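You operate a simulated robot arm through the tools that you are given. There is no shell and no other tool. Be economical: measure what you need, move in short steps, check, and stop when the job is done.

You are at the controls of a simulated robot arm. One attempt, no reset.

## Task
Take the white polishing cloth from the top of the work table and leave it on top of the wash bowl.

It is judged by the outcome, as a careful person would: the job done as asked, and still so three seconds after it is handed in. It fails if anything else is knocked over, pushed out of place, dropped, spilled or broken. Flat cloth is picked up by pressing the open fingertips on it (5 to 10 N) and closing them slowly along it; thin cloth reads only 2 to 8 mm in the jaws.

## Robot
A 6-joint arm with a two-finger parallel gripper, fixed in place. Base frame: the origin is at the foot of the arm, x ahead of it, y to its left, z up; the work surface is at about z = 0. Units: cm, rad, N and s.
With the tool pointing down near the work surface it reaches from about 18 to 46 cm from the base axis. Its first joint turns from -1.222 to 1.222 rad. Payload 1.9 kg.
The TCP is the grasp point between the finger pads, 2.3 cm short of the fingertips. In the tool frame z runs along the fingers and y along their closing line. Largest opening 9.4 cm; finger width 3.8, thickness 1; the body of the gripper, 5.4 by 9.6 cm, starts 3.9 cm behind the TCP.
Orientation is that of the tool frame in the base frame, as a unit quaternion [x, y, z, w]. With the fingers straight down and closing along the base's y, the tool's x points along the base's -x, its y along +y and its z along -z.

## Interface
- The arm moves only by the tool servo_tool. Its argument "series" is text: rows parted by semicolons, each of 5 numbers parted by spaces: the shift along the tool's x, y, z in units of 25 mm (1.0 is 25 mm), then the turn about the tool's z in units of 8 degrees (1.0 is 8 degrees), then the finger opening in mm, from 0 to 94. In form: dx dy dz spin hand; .... A call has 1 to 10 rows; each row shifts and turns the commanded pose from where the row before left it, along the tool's axes as they then stand. A call with a number of a shift or a turn outside -1 to 1 is refused whole. Each row takes 0.2 s and may step no farther than 5 cm and 0.15 rad from the row before; otherwise, or with a gripper value out of range, the whole call is refused. A pose out of reach is approached as far as the arm can. The call stops where the force on the tool passes 40 N (or 10 N more than at its start, if that is more) or the arm is blocked; 0.2 s more then pass. Each finger travels about 10.8 cm/s and halts on what it meets, pressing with about 36 N; the grip force reading is that of the motor and also rises with nothing between the fingers. The clock runs only during rows and for 0.2 s after the last one: add rows that do not move to give the fingers time. It gives the time, the measured TCP pose, the force on the tool (base axes), the opening and the grip force at its end, in the units of the frame above (readings bear some noise), and new pictures: "views" is both (left out), scene, wrist or none.
- Cameras (640 x 400 px; columns grow to the right, rows downward): "scene" is fixed at [5, 30.75, 42.4]; the picture's right is [-0.81, -0.59, 0.00], its down [-0.34, 0.46, -0.82] and it looks along [0.48, -0.66, -0.57] (base axes); focal length 302 px, centre (320, 200). "wrist" rides on the gripper at [8.6, 1.6, -7.4] in the tool frame; the picture's right is [-0.18, 0.98, 0.00], its down [-0.58, -0.11, -0.81] and it looks along [-0.79, -0.15, 0.59] (tool axes); focal length 243 px, centre (320, 200). There is no depth. A picture from a camera that has moved, and an enlarged one, comes with that camera's place and axes in the base frame and with its lens.
- inspect(camera, box): a new picture of the part [left, top, right, bottom] of that camera's present view, enlarged. It takes no simulated time.
- job_done(): hands the job in; it is judged then, once.

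Work in short steps. Places have to be worked out from the pictures, the camera data and where the tool is seen: move nearer, look again, correct. Check each grasp and each placing, and mend what went wrong. You have 90 turns and 170 pictures in all, those below and enlarged ones among them. Open the gripper and draw the arm clear of the work before you hand the job in, unless the task says otherwise; then end with one line.

The tools are called after "Call:" as name(argument=value, ...) on one line, values as JSON. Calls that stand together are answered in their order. servo_tool: Moves the arm, as the interface text tells. Its arguments: {"type":"object","properties":{"series":{"type":"string"},"views":{"type":"string","enum":["both","scene","wrist","none"]}},"required":["series"]} The other tools are called the same way: inspect (camera, box) takes an enlarged picture of a part of a camera's view; job_done () hands the job in.

At the start:

```text
time: 0.0
position: [27.92, 9.67, 26.53]
tool_rot: [-0.001, 1.0, 0.0, -0.001]
wrist_force: [1.1, 0.5, 0.6]
width: 9.39
grasp_force: 0.0
```

scene: 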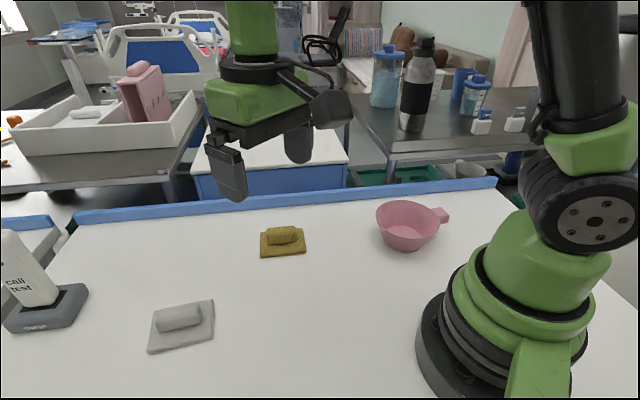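
wrist: 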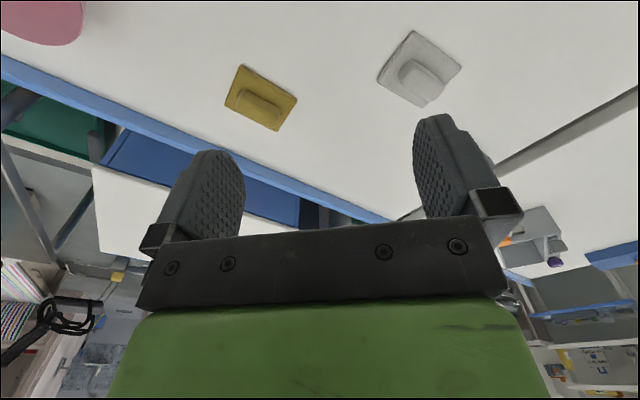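

The white cloth appears near (38, 21.5) and the bowl near (18, -17). I'll zoom in on both before moving.

Call:
inspect(camera="scene", box=[120, 270, 248, 370])

Call:
inspect(camera="scene", box=[350, 180, 478, 260])

```text
4.00 times, centred on (184, 320) of scene
camera zoom: at [5.0, 30.75, 42.4], right [-0.81, -0.59, 0.0], down [-0.34, 0.46, -0.82], along [0.48, -0.66, -0.57], focal length 1208 px, centre (864, -280)
```

zoom: 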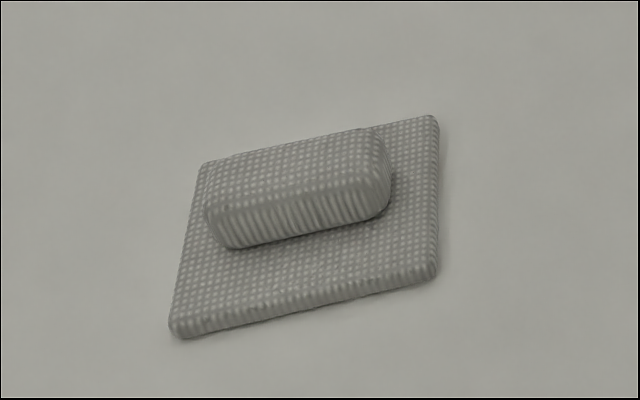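

```text
5.00 times, centred on (414, 220) of scene
camera zoom: at [5.0, 30.75, 42.4], right [-0.81, -0.59, 0.0], down [-0.34, 0.46, -0.82], along [0.48, -0.66, -0.57], focal length 1510 px, centre (-150, 100)
```

zoom: 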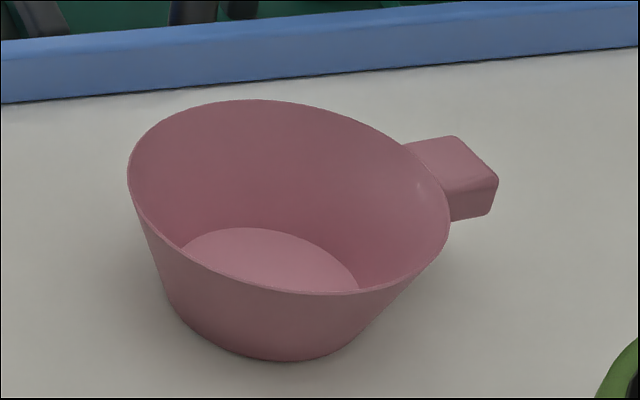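

The cloth is a pad with its raised fold running at about 50° in the base plane, centred near (39, 21). I'll turn the tool so the fingers close across the fold.

Call:
servo_tool(series="0 0 0 -1 94;0 0 0 -1 94;0 0 0 -1 94;0 0 0 -1 94;0 0 0 -1 94;0 0 0 -1 94;0 0 0 -0.25 94", views="none")

Call:
servo_tool(series="-0.8 -0.06 0.5 0 94;-0.8 -0.06 0.5 0 94;-0.8 -0.06 0.5 0 94;-0.8 -0.06 0.5 0 94;-0.8 -0.06 0.5 0 94;-0.8 -0.06 0.5 0 94;-0.8 -0.06 0.5 0 94;-0.72 -0.07 0.5 0 94;0 0 0 0 94")

```text
time: 1.6
position: [27.97, 9.78, 26.5]
tool_rot: [-0.423, 0.906, 0.0, 0.001]
wrist_force: [-0.9, -0.9, -0.1]
width: 9.41
grasp_force: 0.0
```

```text
time: 3.6
position: [38.99, 21.06, 16.35]
tool_rot: [-0.422, 0.906, 0.0, 0.0]
wrist_force: [0.2, 0.3, 0.3]
width: 9.41
grasp_force: 0.1
camera wrist: at [32.28, 15.44, 23.8], right [-0.64, 0.77, 0.0], down [0.46, 0.37, 0.81], along [0.62, 0.51, -0.59], focal length 243 px, centre (320, 200)
```

scene: 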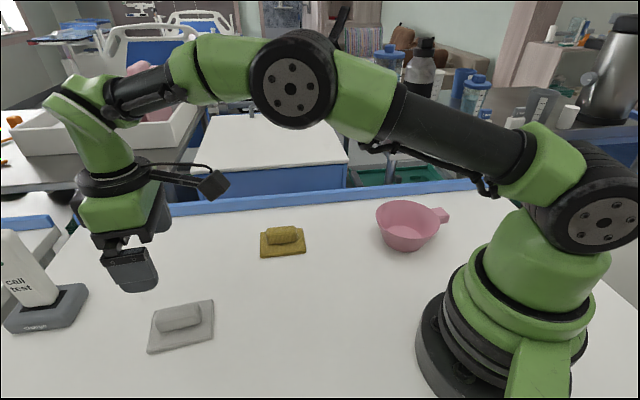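
wrist: 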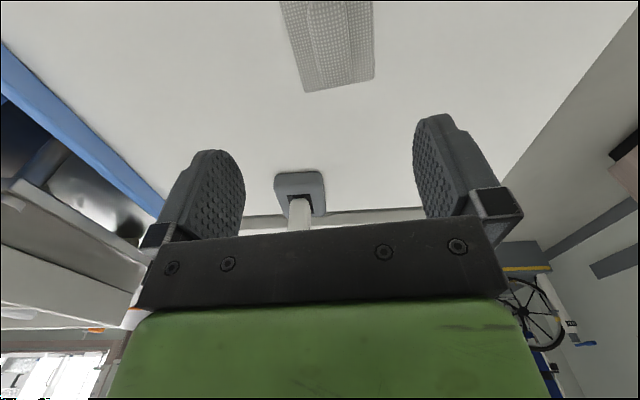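

The wrist view agrees: cloth centre about (38.2, 21.3), fold centre line about 0.5 cm along the tool's +y from me. I'll shift and descend to z ≈ 6, narrowing the opening to 55 mm.

Call:
servo_tool(series="0 0.2 0.6 0 70;0 0 0.7 0 55;0 0 0.7 0 55;0 0 0.7 0 55;0 0 0.7 0 55;0 0 0.6 0 55;0 0 0 0 55")

Call:
inspect(camera="scene", box=[110, 250, 260, 370])

```text
time: 5.2
position: [38.52, 21.26, 6.55]
tool_rot: [-0.423, 0.906, 0.0, 0.0]
wrist_force: [-0.6, -0.1, 0.6]
width: 5.48
grasp_force: 0.0
camera wrist: at [31.81, 15.69, 13.85], right [-0.63, 0.77, 0.0], down [0.46, 0.37, 0.81], along [0.62, 0.51, -0.59], focal length 243 px, centre (320, 200)
```

scene: 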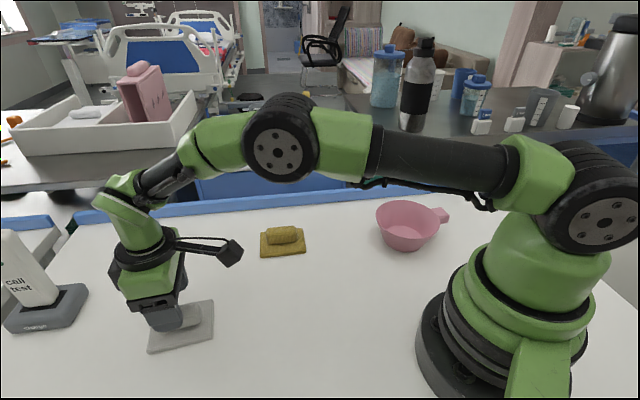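
wrist: 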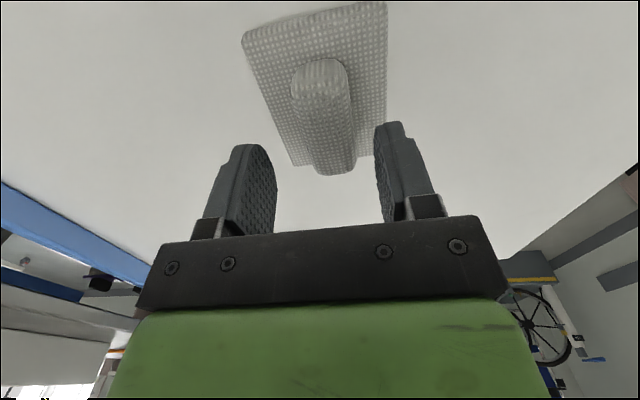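

```text
3.33 times, centred on (185, 310) of scene
camera zoom: at [5.0, 30.75, 42.4], right [-0.81, -0.59, 0.0], down [-0.34, 0.46, -0.82], along [0.48, -0.66, -0.57], focal length 1007 px, centre (770, -167)
```

zoom: 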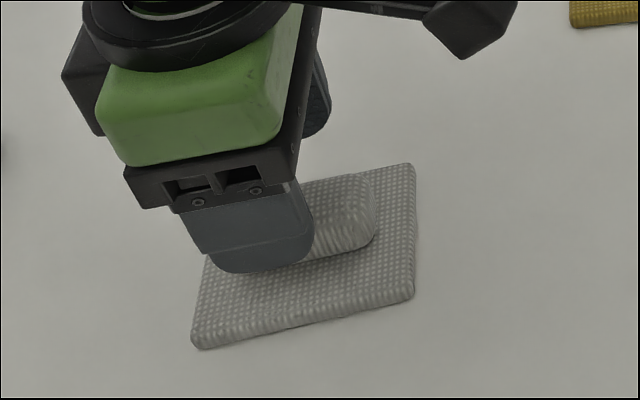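

The fold sits between the fingers, slightly toward +y. I'll correct by (+0.4, +0.3) cm and descend toward contact in small steps.

Call:
servo_tool(series="0.16 0.12 0.4 0 55;0 0 0.4 0 55;0 0 0.3 0 55;0 0 0.12 0 55;0 0 0 0 55")

Call:
inspect(camera="scene", box=[110, 270, 260, 370])

```text
time: 6.4
position: [38.12, 21.23, 3.47]
tool_rot: [-0.422, 0.906, 0.0, 0.001]
wrist_force: [-1.4, -0.4, 1.8]
width: 5.5
grasp_force: 0.0
camera wrist: at [31.43, 15.6, 10.88], right [-0.63, 0.77, 0.0], down [0.46, 0.37, 0.81], along [0.62, 0.51, -0.59], focal length 243 px, centre (320, 200)
```

scene: 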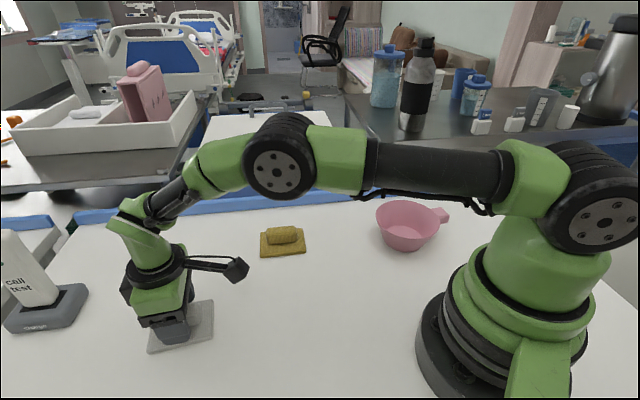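
wrist: 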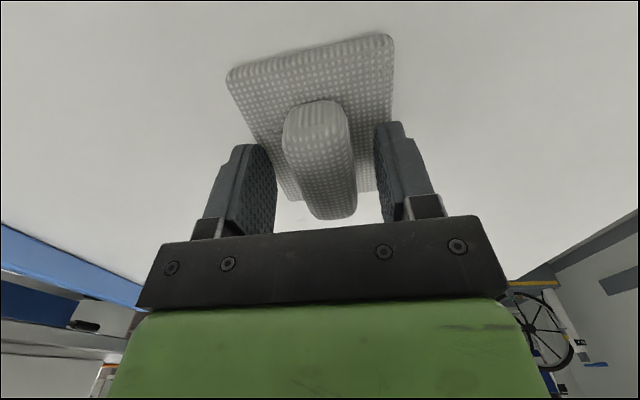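

```text
4.00 times, centred on (185, 320) of scene
camera zoom: at [5.0, 30.75, 42.4], right [-0.81, -0.59, 0.0], down [-0.34, 0.46, -0.82], along [0.48, -0.66, -0.57], focal length 1208 px, centre (860, -280)
```

zoom: 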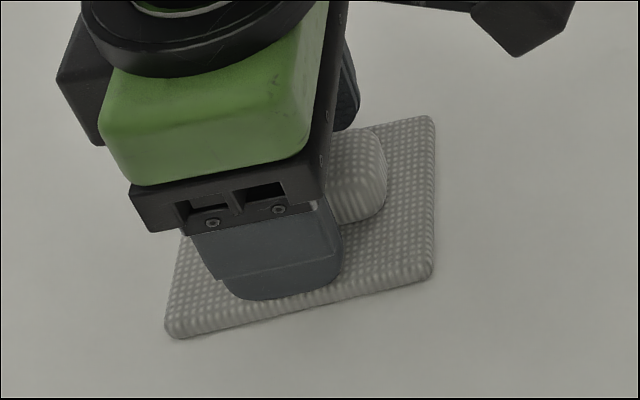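

The fold is centred between the fingers with the tips just above the pad. I'll press down in millimetre steps for light contact.

Call:
servo_tool(series="0 0 0.08 0 55;0 0 0.08 0 55;0 0 0 0 55", views="none")

```text
time: 7.0
position: [38.24, 21.32, 3.49]
tool_rot: [-0.422, 0.906, 0.001, 0.002]
wrist_force: [-3.2, -2.0, 6.2]
width: 5.49
grasp_force: 0.1
stopped in row 2: the force on the tool passed its limit (the readings are from after the stop); the commanded pose is now the measured one
```

Contact: about 6 N at z 3.49. Now closing slowly on the fold.

Call:
servo_tool(series="0 0 0 0 48;0 0 0 0 42;0 0 0 0 36;0 0 0 0 30;0 0 0 0 24;0 0 0 0 18;0 0 0 0 12;0 0 0 0 6;0 0 0 0 2;0 0 0 0 2")

```text
time: 9.2
position: [38.24, 21.37, 3.53]
tool_rot: [-0.422, 0.906, 0.002, 0.002]
wrist_force: [-0.8, 5.0, 20.9]
width: 2.71
grasp_force: 36.2
camera wrist: at [31.5, 15.67, 10.84], right [-0.63, 0.77, 0.0], down [0.45, 0.37, 0.81], along [0.63, 0.51, -0.59], focal length 243 px, centre (320, 200)
```

scene: 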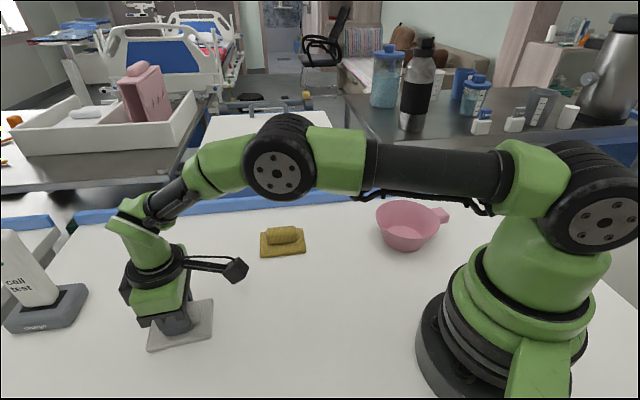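
wrist: 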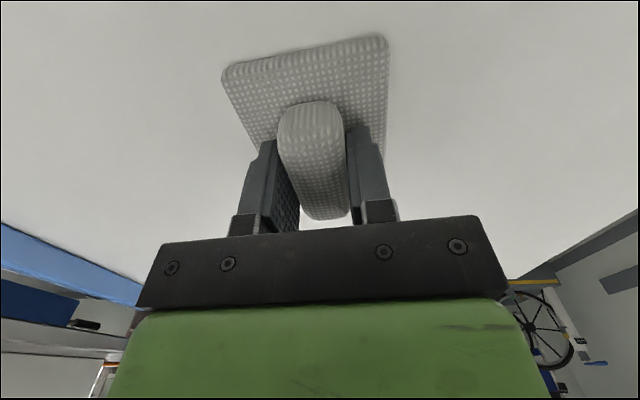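

The jaws hold the fold at 2.7 cm with full grip. Lifting to check.

Call:
servo_tool(series="0 0 -0.2 0 2;0 0 -0.4 0 2;0 0 -0.6 0 2;0 0 -0.8 0 2;0 0 0 0 2")

```text
time: 10.4
position: [38.3, 21.2, 8.46]
tool_rot: [-0.422, 0.906, 0.001, 0.002]
wrist_force: [0.2, -0.2, -0.2]
width: 2.74
grasp_force: 36.1
camera wrist: at [31.54, 15.58, 15.78], right [-0.63, 0.77, 0.0], down [0.46, 0.37, 0.81], along [0.62, 0.51, -0.59], focal length 243 px, centre (320, 200)
```

scene: 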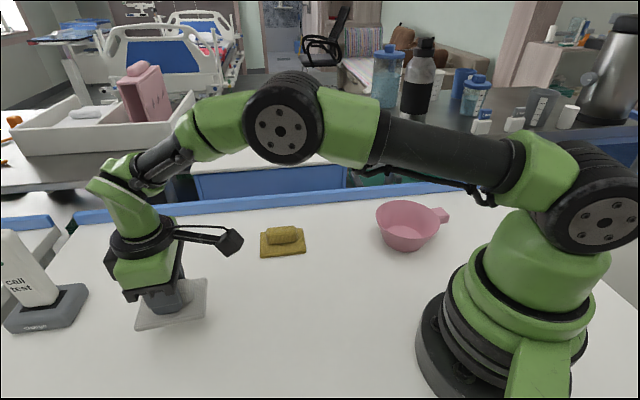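
wrist: 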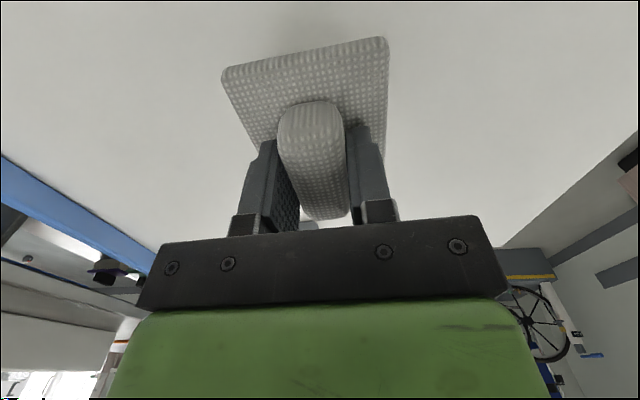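

The cloth is held firmly and level. From the scene, the bowl centre is about (18.5, -16.8), rim height about 5.8 cm and rim diameter about 12 cm. I'll raise to z ≈ 20 while turning the tool 80° clockwise for the bowl side.

Call:
servo_tool(series="0 0 -0.46 0.5 2;0 0 -0.46 1 2;0 0 -0.46 1 2;0 0 -0.46 1 2;0 0 -0.46 1 2;0 0 -0.46 1 2;0 0 -0.46 1 2;0 0 -0.46 1 2;0 0 -0.46 1 2;0 0 -0.46 1 2", views="scene")

```text
time: 12.6
position: [38.18, 21.27, 19.95]
tool_rot: [0.227, 0.974, 0.001, 0.0]
wrist_force: [0.2, -0.5, -0.1]
width: 2.74
grasp_force: 35.5
```

scene: 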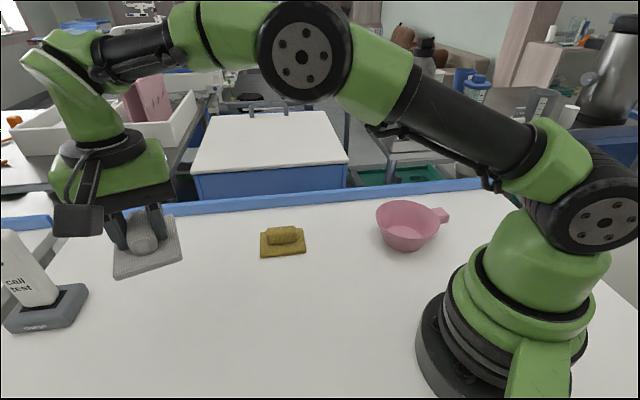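

Held steady. Now translating across toward the bowl: about 43 cm along the tool's -y, in two halves.

Call:
servo_tool(series="0 -0.5 0 0 2;0 -0.9 0 0 2;0 -0.9 0 0 2;0 -0.9 0 0 2;0 -0.9 0 0 2;0 -0.9 0 0 2;0 -0.9 0 0 2;0 -0.9 0 0 2;0 -0.9 0 0 2;0 -0.9 0 0 2", views="scene")

Call:
servo_tool(series="0.04 -0.9 0 0 2;0.04 -0.9 0 0 2;0.04 -0.9 0 0 2;0.04 -0.9 0 0 2;0.04 -0.9 0 0 2;0.04 -0.9 0 0 2;0.04 -0.9 0 0 2;0.04 -0.9 0 0 2;0 -0.9 0 0 2;0 -0.5 0 0 2")

```text
time: 14.8
position: [28.6, 2.02, 19.91]
tool_rot: [0.226, 0.974, 0.002, 0.001]
wrist_force: [-0.3, -0.3, -0.6]
width: 2.75
grasp_force: 35.8
```

scene: 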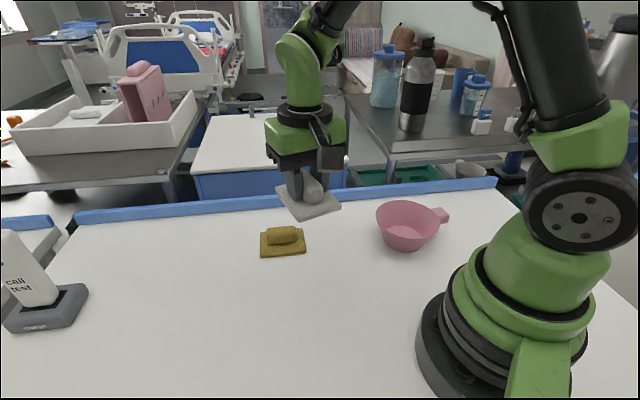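

```text
time: 17.0
position: [18.59, -17.0, 19.69]
tool_rot: [0.225, 0.974, 0.002, 0.001]
wrist_force: [0.1, -0.1, -0.9]
width: 2.72
grasp_force: 35.6
camera wrist: at [11.59, -11.83, 27.13], right [0.6, 0.8, 0.0], down [0.47, -0.36, 0.81], along [0.65, -0.48, -0.59], focal length 243 px, centre (320, 200)
```

scene: 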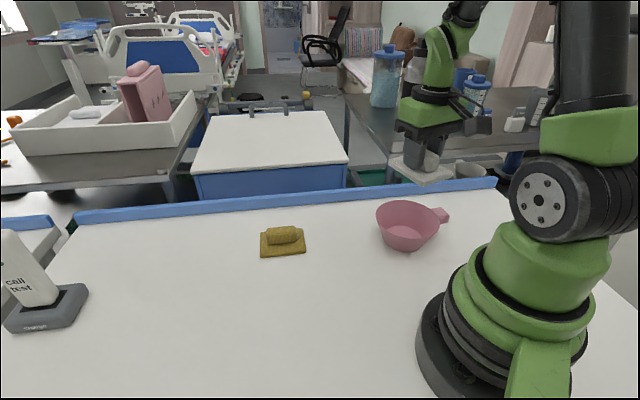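
wrist: 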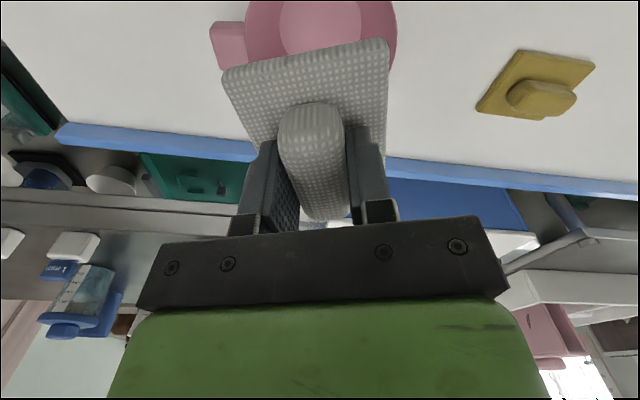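

The wrist view shows the bowl laterally aligned with the tool. I'll lower to z ≈ 12.5, with the pad bottom about 3 cm above the rim, and check the fore-aft alignment.

Call:
servo_tool(series="0 0 0.5 0 2;0 0 0.6 0 2;0 0 0.6 0 2;0 0 0.6 0 2;0 0 0.5 0 2;0 0 0 0 2")

Call:
inspect(camera="scene", box=[350, 150, 478, 260])

```text
time: 18.4
position: [18.71, -16.98, 12.63]
tool_rot: [0.226, 0.974, 0.003, 0.0]
wrist_force: [0.8, -0.3, -1.4]
width: 2.73
grasp_force: 36.2
camera wrist: at [11.73, -11.79, 20.12], right [0.6, 0.8, 0.0], down [0.47, -0.36, 0.81], along [0.65, -0.48, -0.59], focal length 243 px, centre (320, 200)
```

scene: 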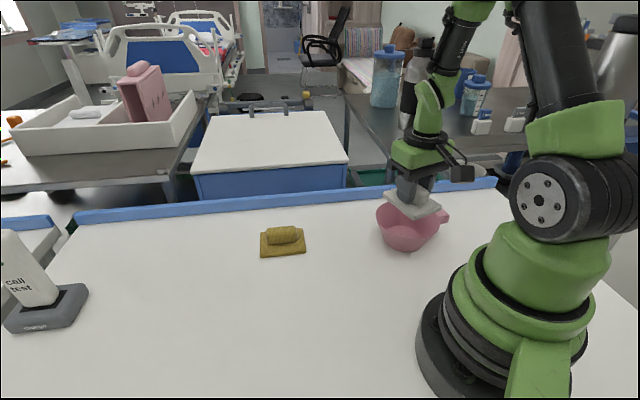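
wrist: 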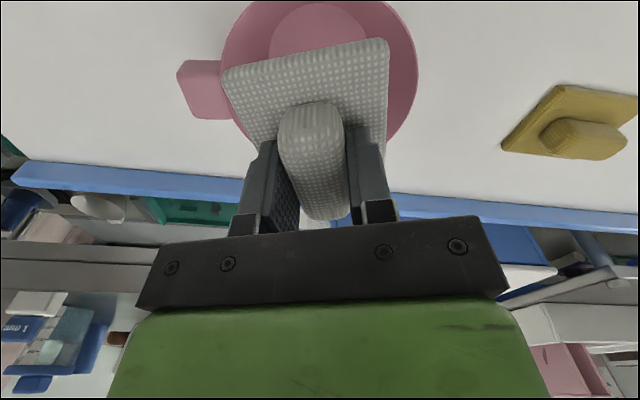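

```text
3.64 times, centred on (414, 205) of scene
camera zoom: at [5.0, 30.75, 42.4], right [-0.81, -0.59, 0.0], down [-0.34, 0.46, -0.82], along [0.48, -0.66, -0.57], focal length 1098 px, centre (-22, 182)
```

zoom: 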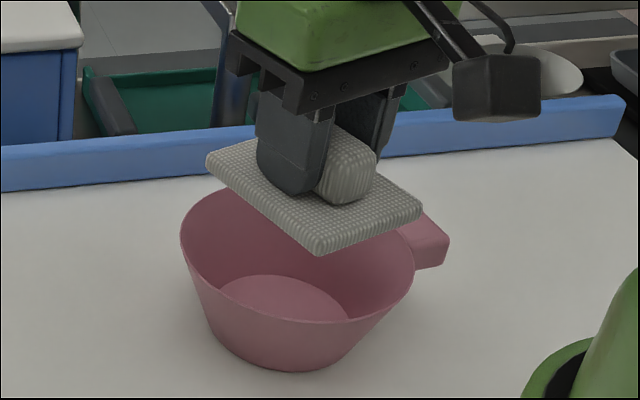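

By both views the bowl centre is about (18.7, -17.0), right under the tool, with the pad centred. Lowering gently toward the rim.

Call:
servo_tool(series="0 0 0.4 0 2;0 0 0.4 0 2;0 0 0.2 0 2;0 0 0.2 0 2;0 0 0 0 2")

Call:
inspect(camera="scene", box=[350, 150, 478, 260])

```text
time: 19.6
position: [18.61, -17.01, 9.77]
tool_rot: [0.226, 0.974, 0.002, 0.001]
wrist_force: [0.1, 1.4, -1.1]
width: 2.73
grasp_force: 35.5
camera wrist: at [11.64, -11.86, 17.12], right [0.6, 0.8, 0.0], down [0.47, -0.36, 0.81], along [0.65, -0.48, -0.59], focal length 243 px, centre (320, 200)
```

scene: 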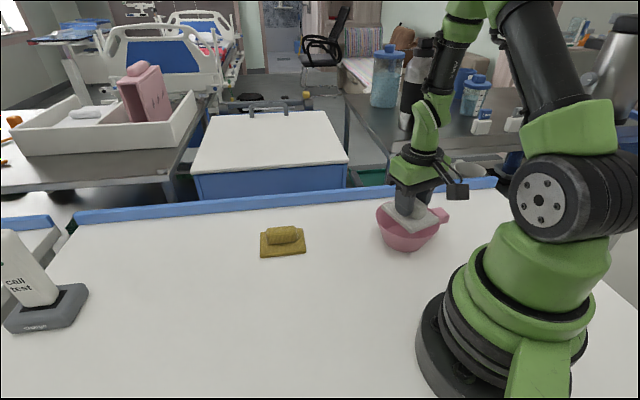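
wrist: 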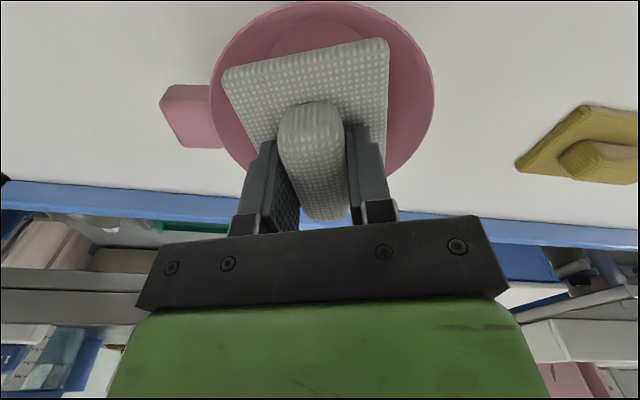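

```text
3.64 times, centred on (414, 205) of scene
camera zoom: at [5.0, 30.75, 42.4], right [-0.81, -0.59, 0.0], down [-0.34, 0.46, -0.82], along [0.48, -0.66, -0.57], focal length 1098 px, centre (-22, 182)
```

zoom: 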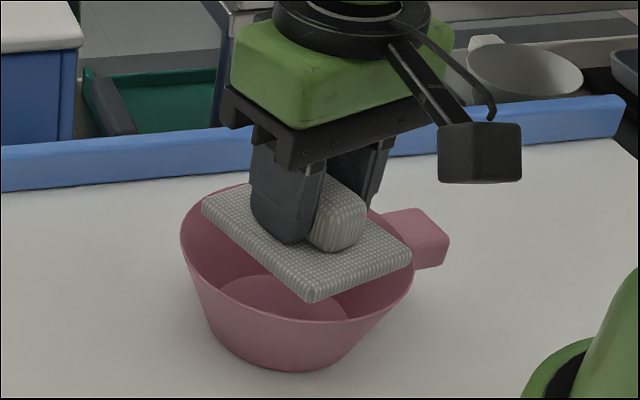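

Everything is centred: the pad corners lie just inside the rim and should seat about 1 cm below it. Lowering in small steps until contact.

Call:
servo_tool(series="0 0 0.15 0 2;0 0 0.12 0 2;0 0 0.08 0 2;0 0 0.08 0 2;0 0 0.08 0 2;0 0 0 0 2")

Call:
inspect(camera="scene", box=[350, 150, 478, 260])

```text
time: 20.4
position: [18.62, -16.96, 9.12]
tool_rot: [0.226, 0.974, 0.001, 0.002]
wrist_force: [-2.9, 3.2, 16.2]
width: 2.72
grasp_force: 35.9
stopped in row 3: the force on the tool passed its limit (the readings are from after the stop); the commanded pose is now the measured one
camera wrist: at [11.57, -11.82, 16.46], right [0.6, 0.8, 0.0], down [0.47, -0.35, 0.81], along [0.65, -0.48, -0.59], focal length 243 px, centre (320, 200)
```

scene: 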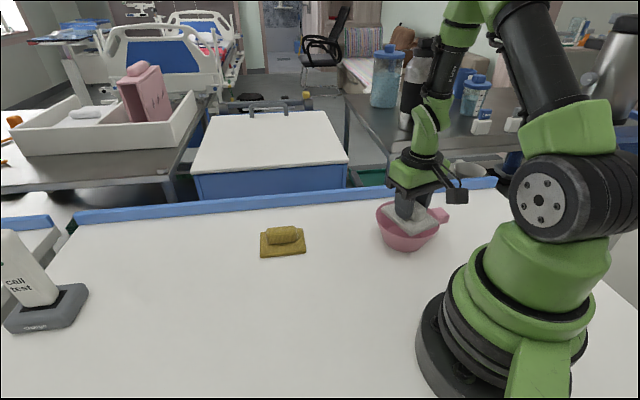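
wrist: 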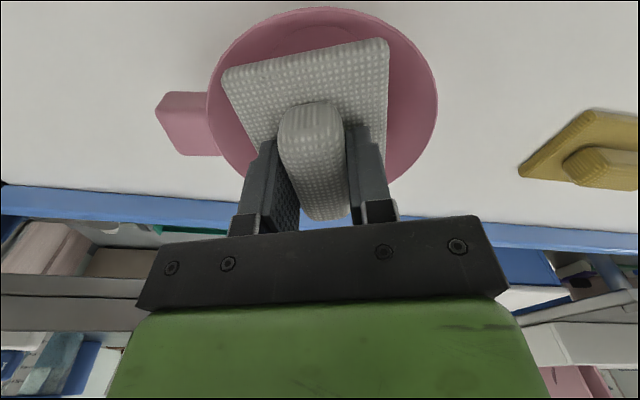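

```text
3.64 times, centred on (414, 205) of scene
camera zoom: at [5.0, 30.75, 42.4], right [-0.81, -0.59, 0.0], down [-0.34, 0.46, -0.82], along [0.48, -0.66, -0.57], focal length 1098 px, centre (-22, 182)
```

zoom: 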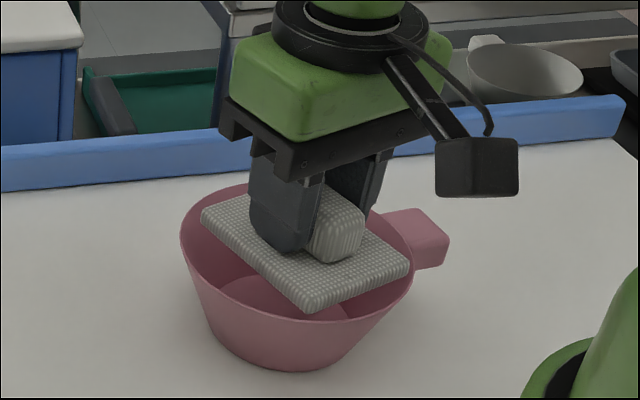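

A far-side corner touched the rim: the reaction pushes toward (-x, +y). I'll back off slightly, shift about 4 mm that way, and lower again.

Call:
servo_tool(series="0 0 -0.12 0 2;0.14 0.06 0 0 2;0 0 0 0 2;0 0 0.1 0 2;0 0 0.08 0 2;0 0 0.06 0 2;0 0 0.06 0 2;0 0 0 0 2")

Call:
inspect(camera="scene", box=[350, 150, 478, 260])

```text
time: 21.6
position: [18.3, -16.8, 9.01]
tool_rot: [0.226, 0.974, 0.001, 0.004]
wrist_force: [-2.2, 2.3, 17.0]
width: 2.75
grasp_force: 36.3
stopped in row 5: the force on the tool passed its limit (the readings are from after the stop); the commanded pose is now the measured one
camera wrist: at [11.3, -11.54, 16.45], right [0.6, 0.8, 0.0], down [0.47, -0.35, 0.81], along [0.65, -0.48, -0.59], focal length 243 px, centre (320, 200)
```

scene: 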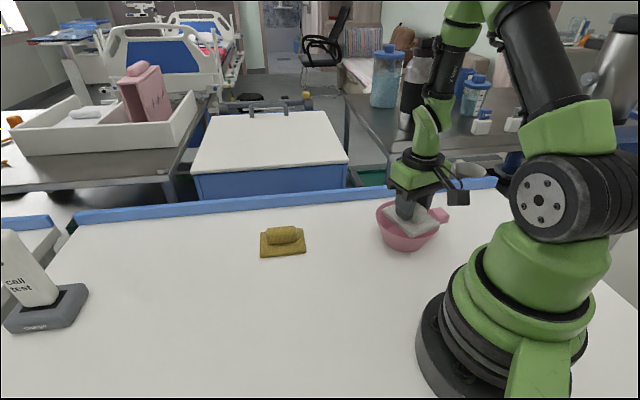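
wrist: 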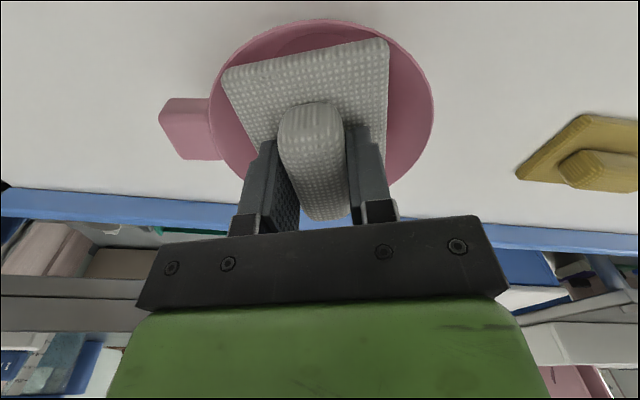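

```text
3.64 times, centred on (414, 205) of scene
camera zoom: at [5.0, 30.75, 42.4], right [-0.81, -0.59, 0.0], down [-0.34, 0.46, -0.82], along [0.48, -0.66, -0.57], focal length 1098 px, centre (-22, 182)
```

zoom: 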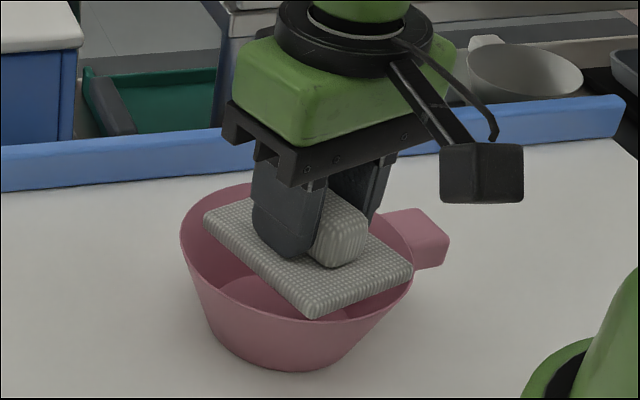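

The right and back corners are tight on the rim while there is slack toward +y. I'll lift 3 mm, shift 5 mm along the tool's +y, and lower again.

Call:
servo_tool(series="0 0 -0.12 0 2;0 0.2 0 0 2;0 0 0 0 2;0 0 0.1 0 2;0 0 0.08 0 2;0 0 0.08 0 2;0 0 0.08 0 2;0 0 0 0 2")

Call:
inspect(camera="scene", box=[350, 150, 478, 260])

```text
time: 22.8
position: [18.53, -16.33, 9.02]
tool_rot: [0.228, 0.974, 0.001, 0.003]
wrist_force: [-2.0, 2.4, 17.5]
width: 2.73
grasp_force: 35.7
stopped in row 6: the force on the tool passed its limit (the readings are from after the stop); the commanded pose is now the measured one
camera wrist: at [11.55, -11.1, 16.43], right [0.6, 0.8, 0.0], down [0.47, -0.36, 0.81], along [0.65, -0.48, -0.59], focal length 243 px, centre (320, 200)
```

scene: 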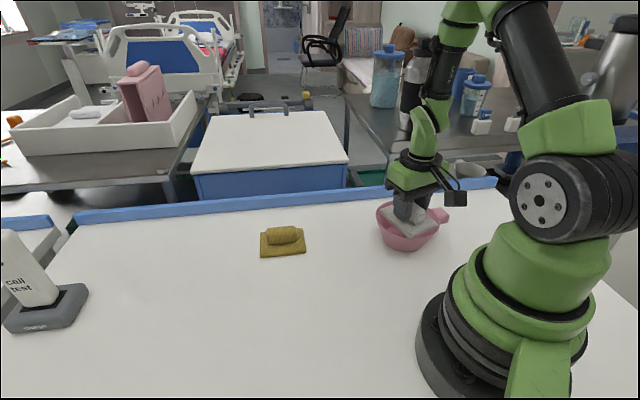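
wrist: 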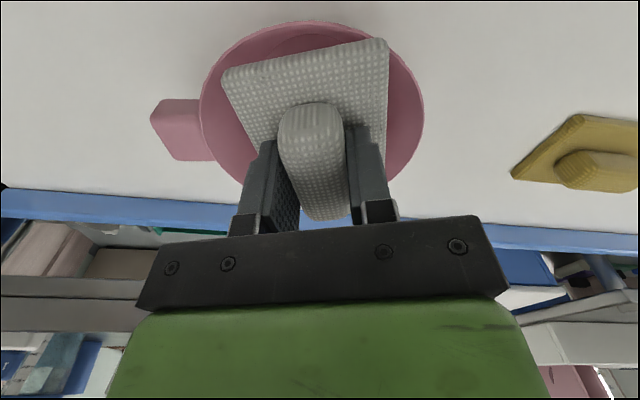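

```text
3.64 times, centred on (414, 205) of scene
camera zoom: at [5.0, 30.75, 42.4], right [-0.81, -0.59, 0.0], down [-0.34, 0.46, -0.82], along [0.48, -0.66, -0.57], focal length 1098 px, centre (-22, 182)
```

zoom: 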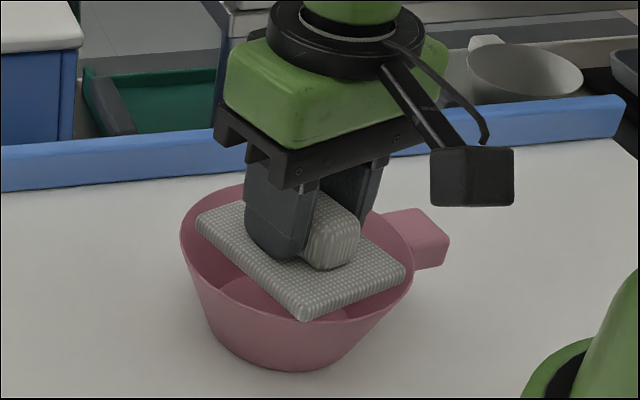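

Contact comes at the same height in each position (pad bottom about 5.5, rim level), so the bowl top is supporting the pad, and it is centred. I'll ease off 1 mm and open slowly.

Call:
servo_tool(series="0 0 -0.03 0 2;0 0 0 0 2;0 0 0 0 30;0 0 0 0 33;0 0 0 0 38;0 0 0 0 44;0 0 0 0 50;0 0 0 0 50")

Call:
inspect(camera="scene", box=[350, 150, 478, 260])

```text
time: 24.6
position: [18.42, -16.33, 9.18]
tool_rot: [0.228, 0.974, 0.001, 0.003]
wrist_force: [-0.4, -0.7, -0.7]
width: 5.0
grasp_force: 0.0
camera wrist: at [11.54, -11.1, 16.49], right [0.6, 0.8, 0.0], down [0.47, -0.36, 0.81], along [0.65, -0.48, -0.59], focal length 243 px, centre (320, 200)
```

scene: 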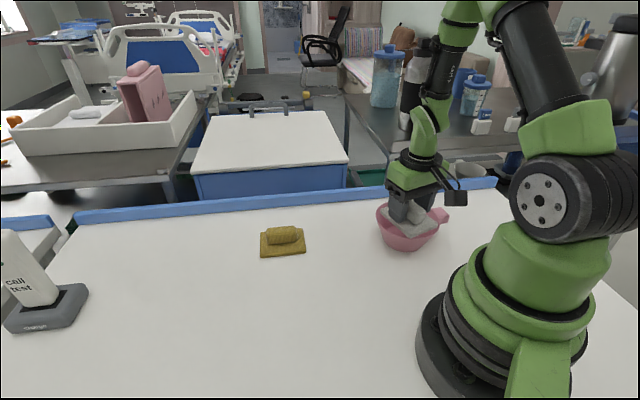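
wrist: 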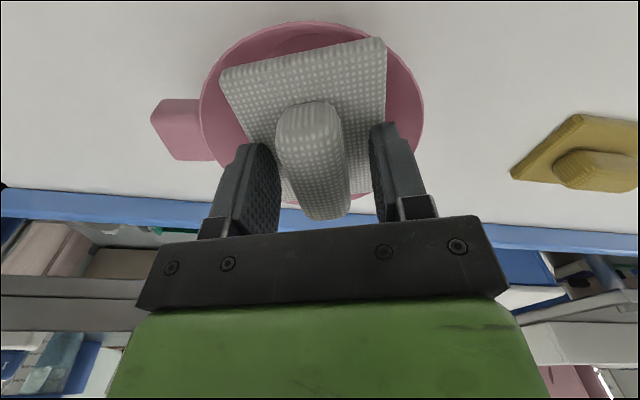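

```text
3.64 times, centred on (414, 205) of scene
camera zoom: at [5.0, 30.75, 42.4], right [-0.81, -0.59, 0.0], down [-0.34, 0.46, -0.82], along [0.48, -0.66, -0.57], focal length 1098 px, centre (-22, 182)
```

zoom: 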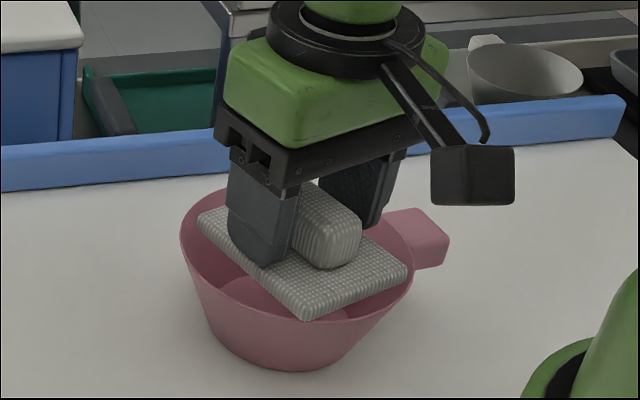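

Released; the cloth stayed level on the bowl. Retreating straight up, then a check.

Call:
servo_tool(series="0 0 -0.3 0 50;0 0 -0.5 0 50;0 0 -0.8 0 50;0 0 -0.9 0 50;0 0 -0.9 0 50;0 0 -0.9 0 50;0 0 -0.5 0 50;0 0 0 0 50;0 0 0 0 50;0 0 0 0 50")

Call:
inspect(camera="scene", box=[350, 150, 478, 260])

```text
time: 26.8
position: [18.5, -16.34, 20.96]
tool_rot: [0.226, 0.974, 0.001, 0.002]
wrist_force: [-0.1, 0.5, -0.1]
width: 5.01
grasp_force: 0.0
camera wrist: at [11.43, -11.09, 28.46], right [0.6, 0.8, 0.0], down [0.47, -0.36, 0.81], along [0.65, -0.48, -0.59], focal length 243 px, centre (320, 200)
```

scene: 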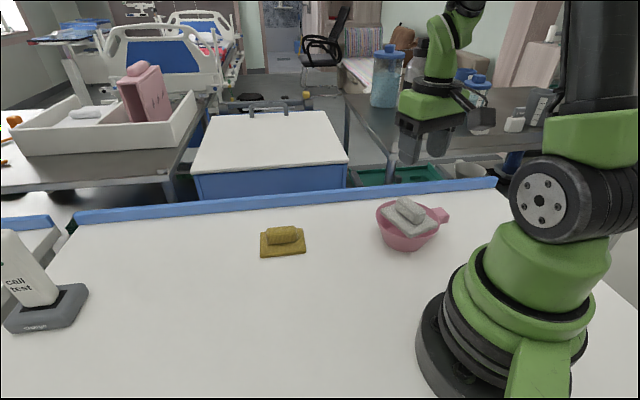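
wrist: 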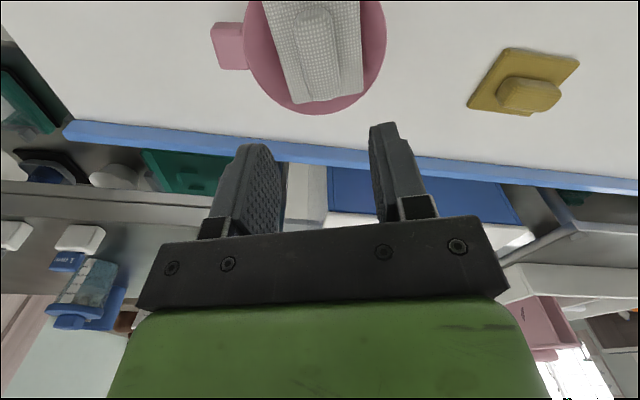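

```text
3.64 times, centred on (414, 205) of scene
camera zoom: at [5.0, 30.75, 42.4], right [-0.81, -0.59, 0.0], down [-0.34, 0.46, -0.82], along [0.48, -0.66, -0.57], focal length 1098 px, centre (-22, 182)
```

zoom: 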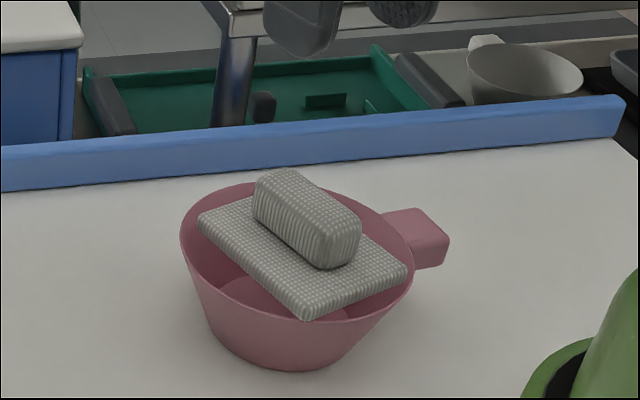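

The cloth rests stably on top of the bowl. The bowl and everything else are where they started, the gripper is open and the arm is clear, so I'm handing the job in.

Call:
job_done()

```text
The job is handed in.
```

The white polishing cloth is resting on top of the wash bowl, and nothing else was moved.
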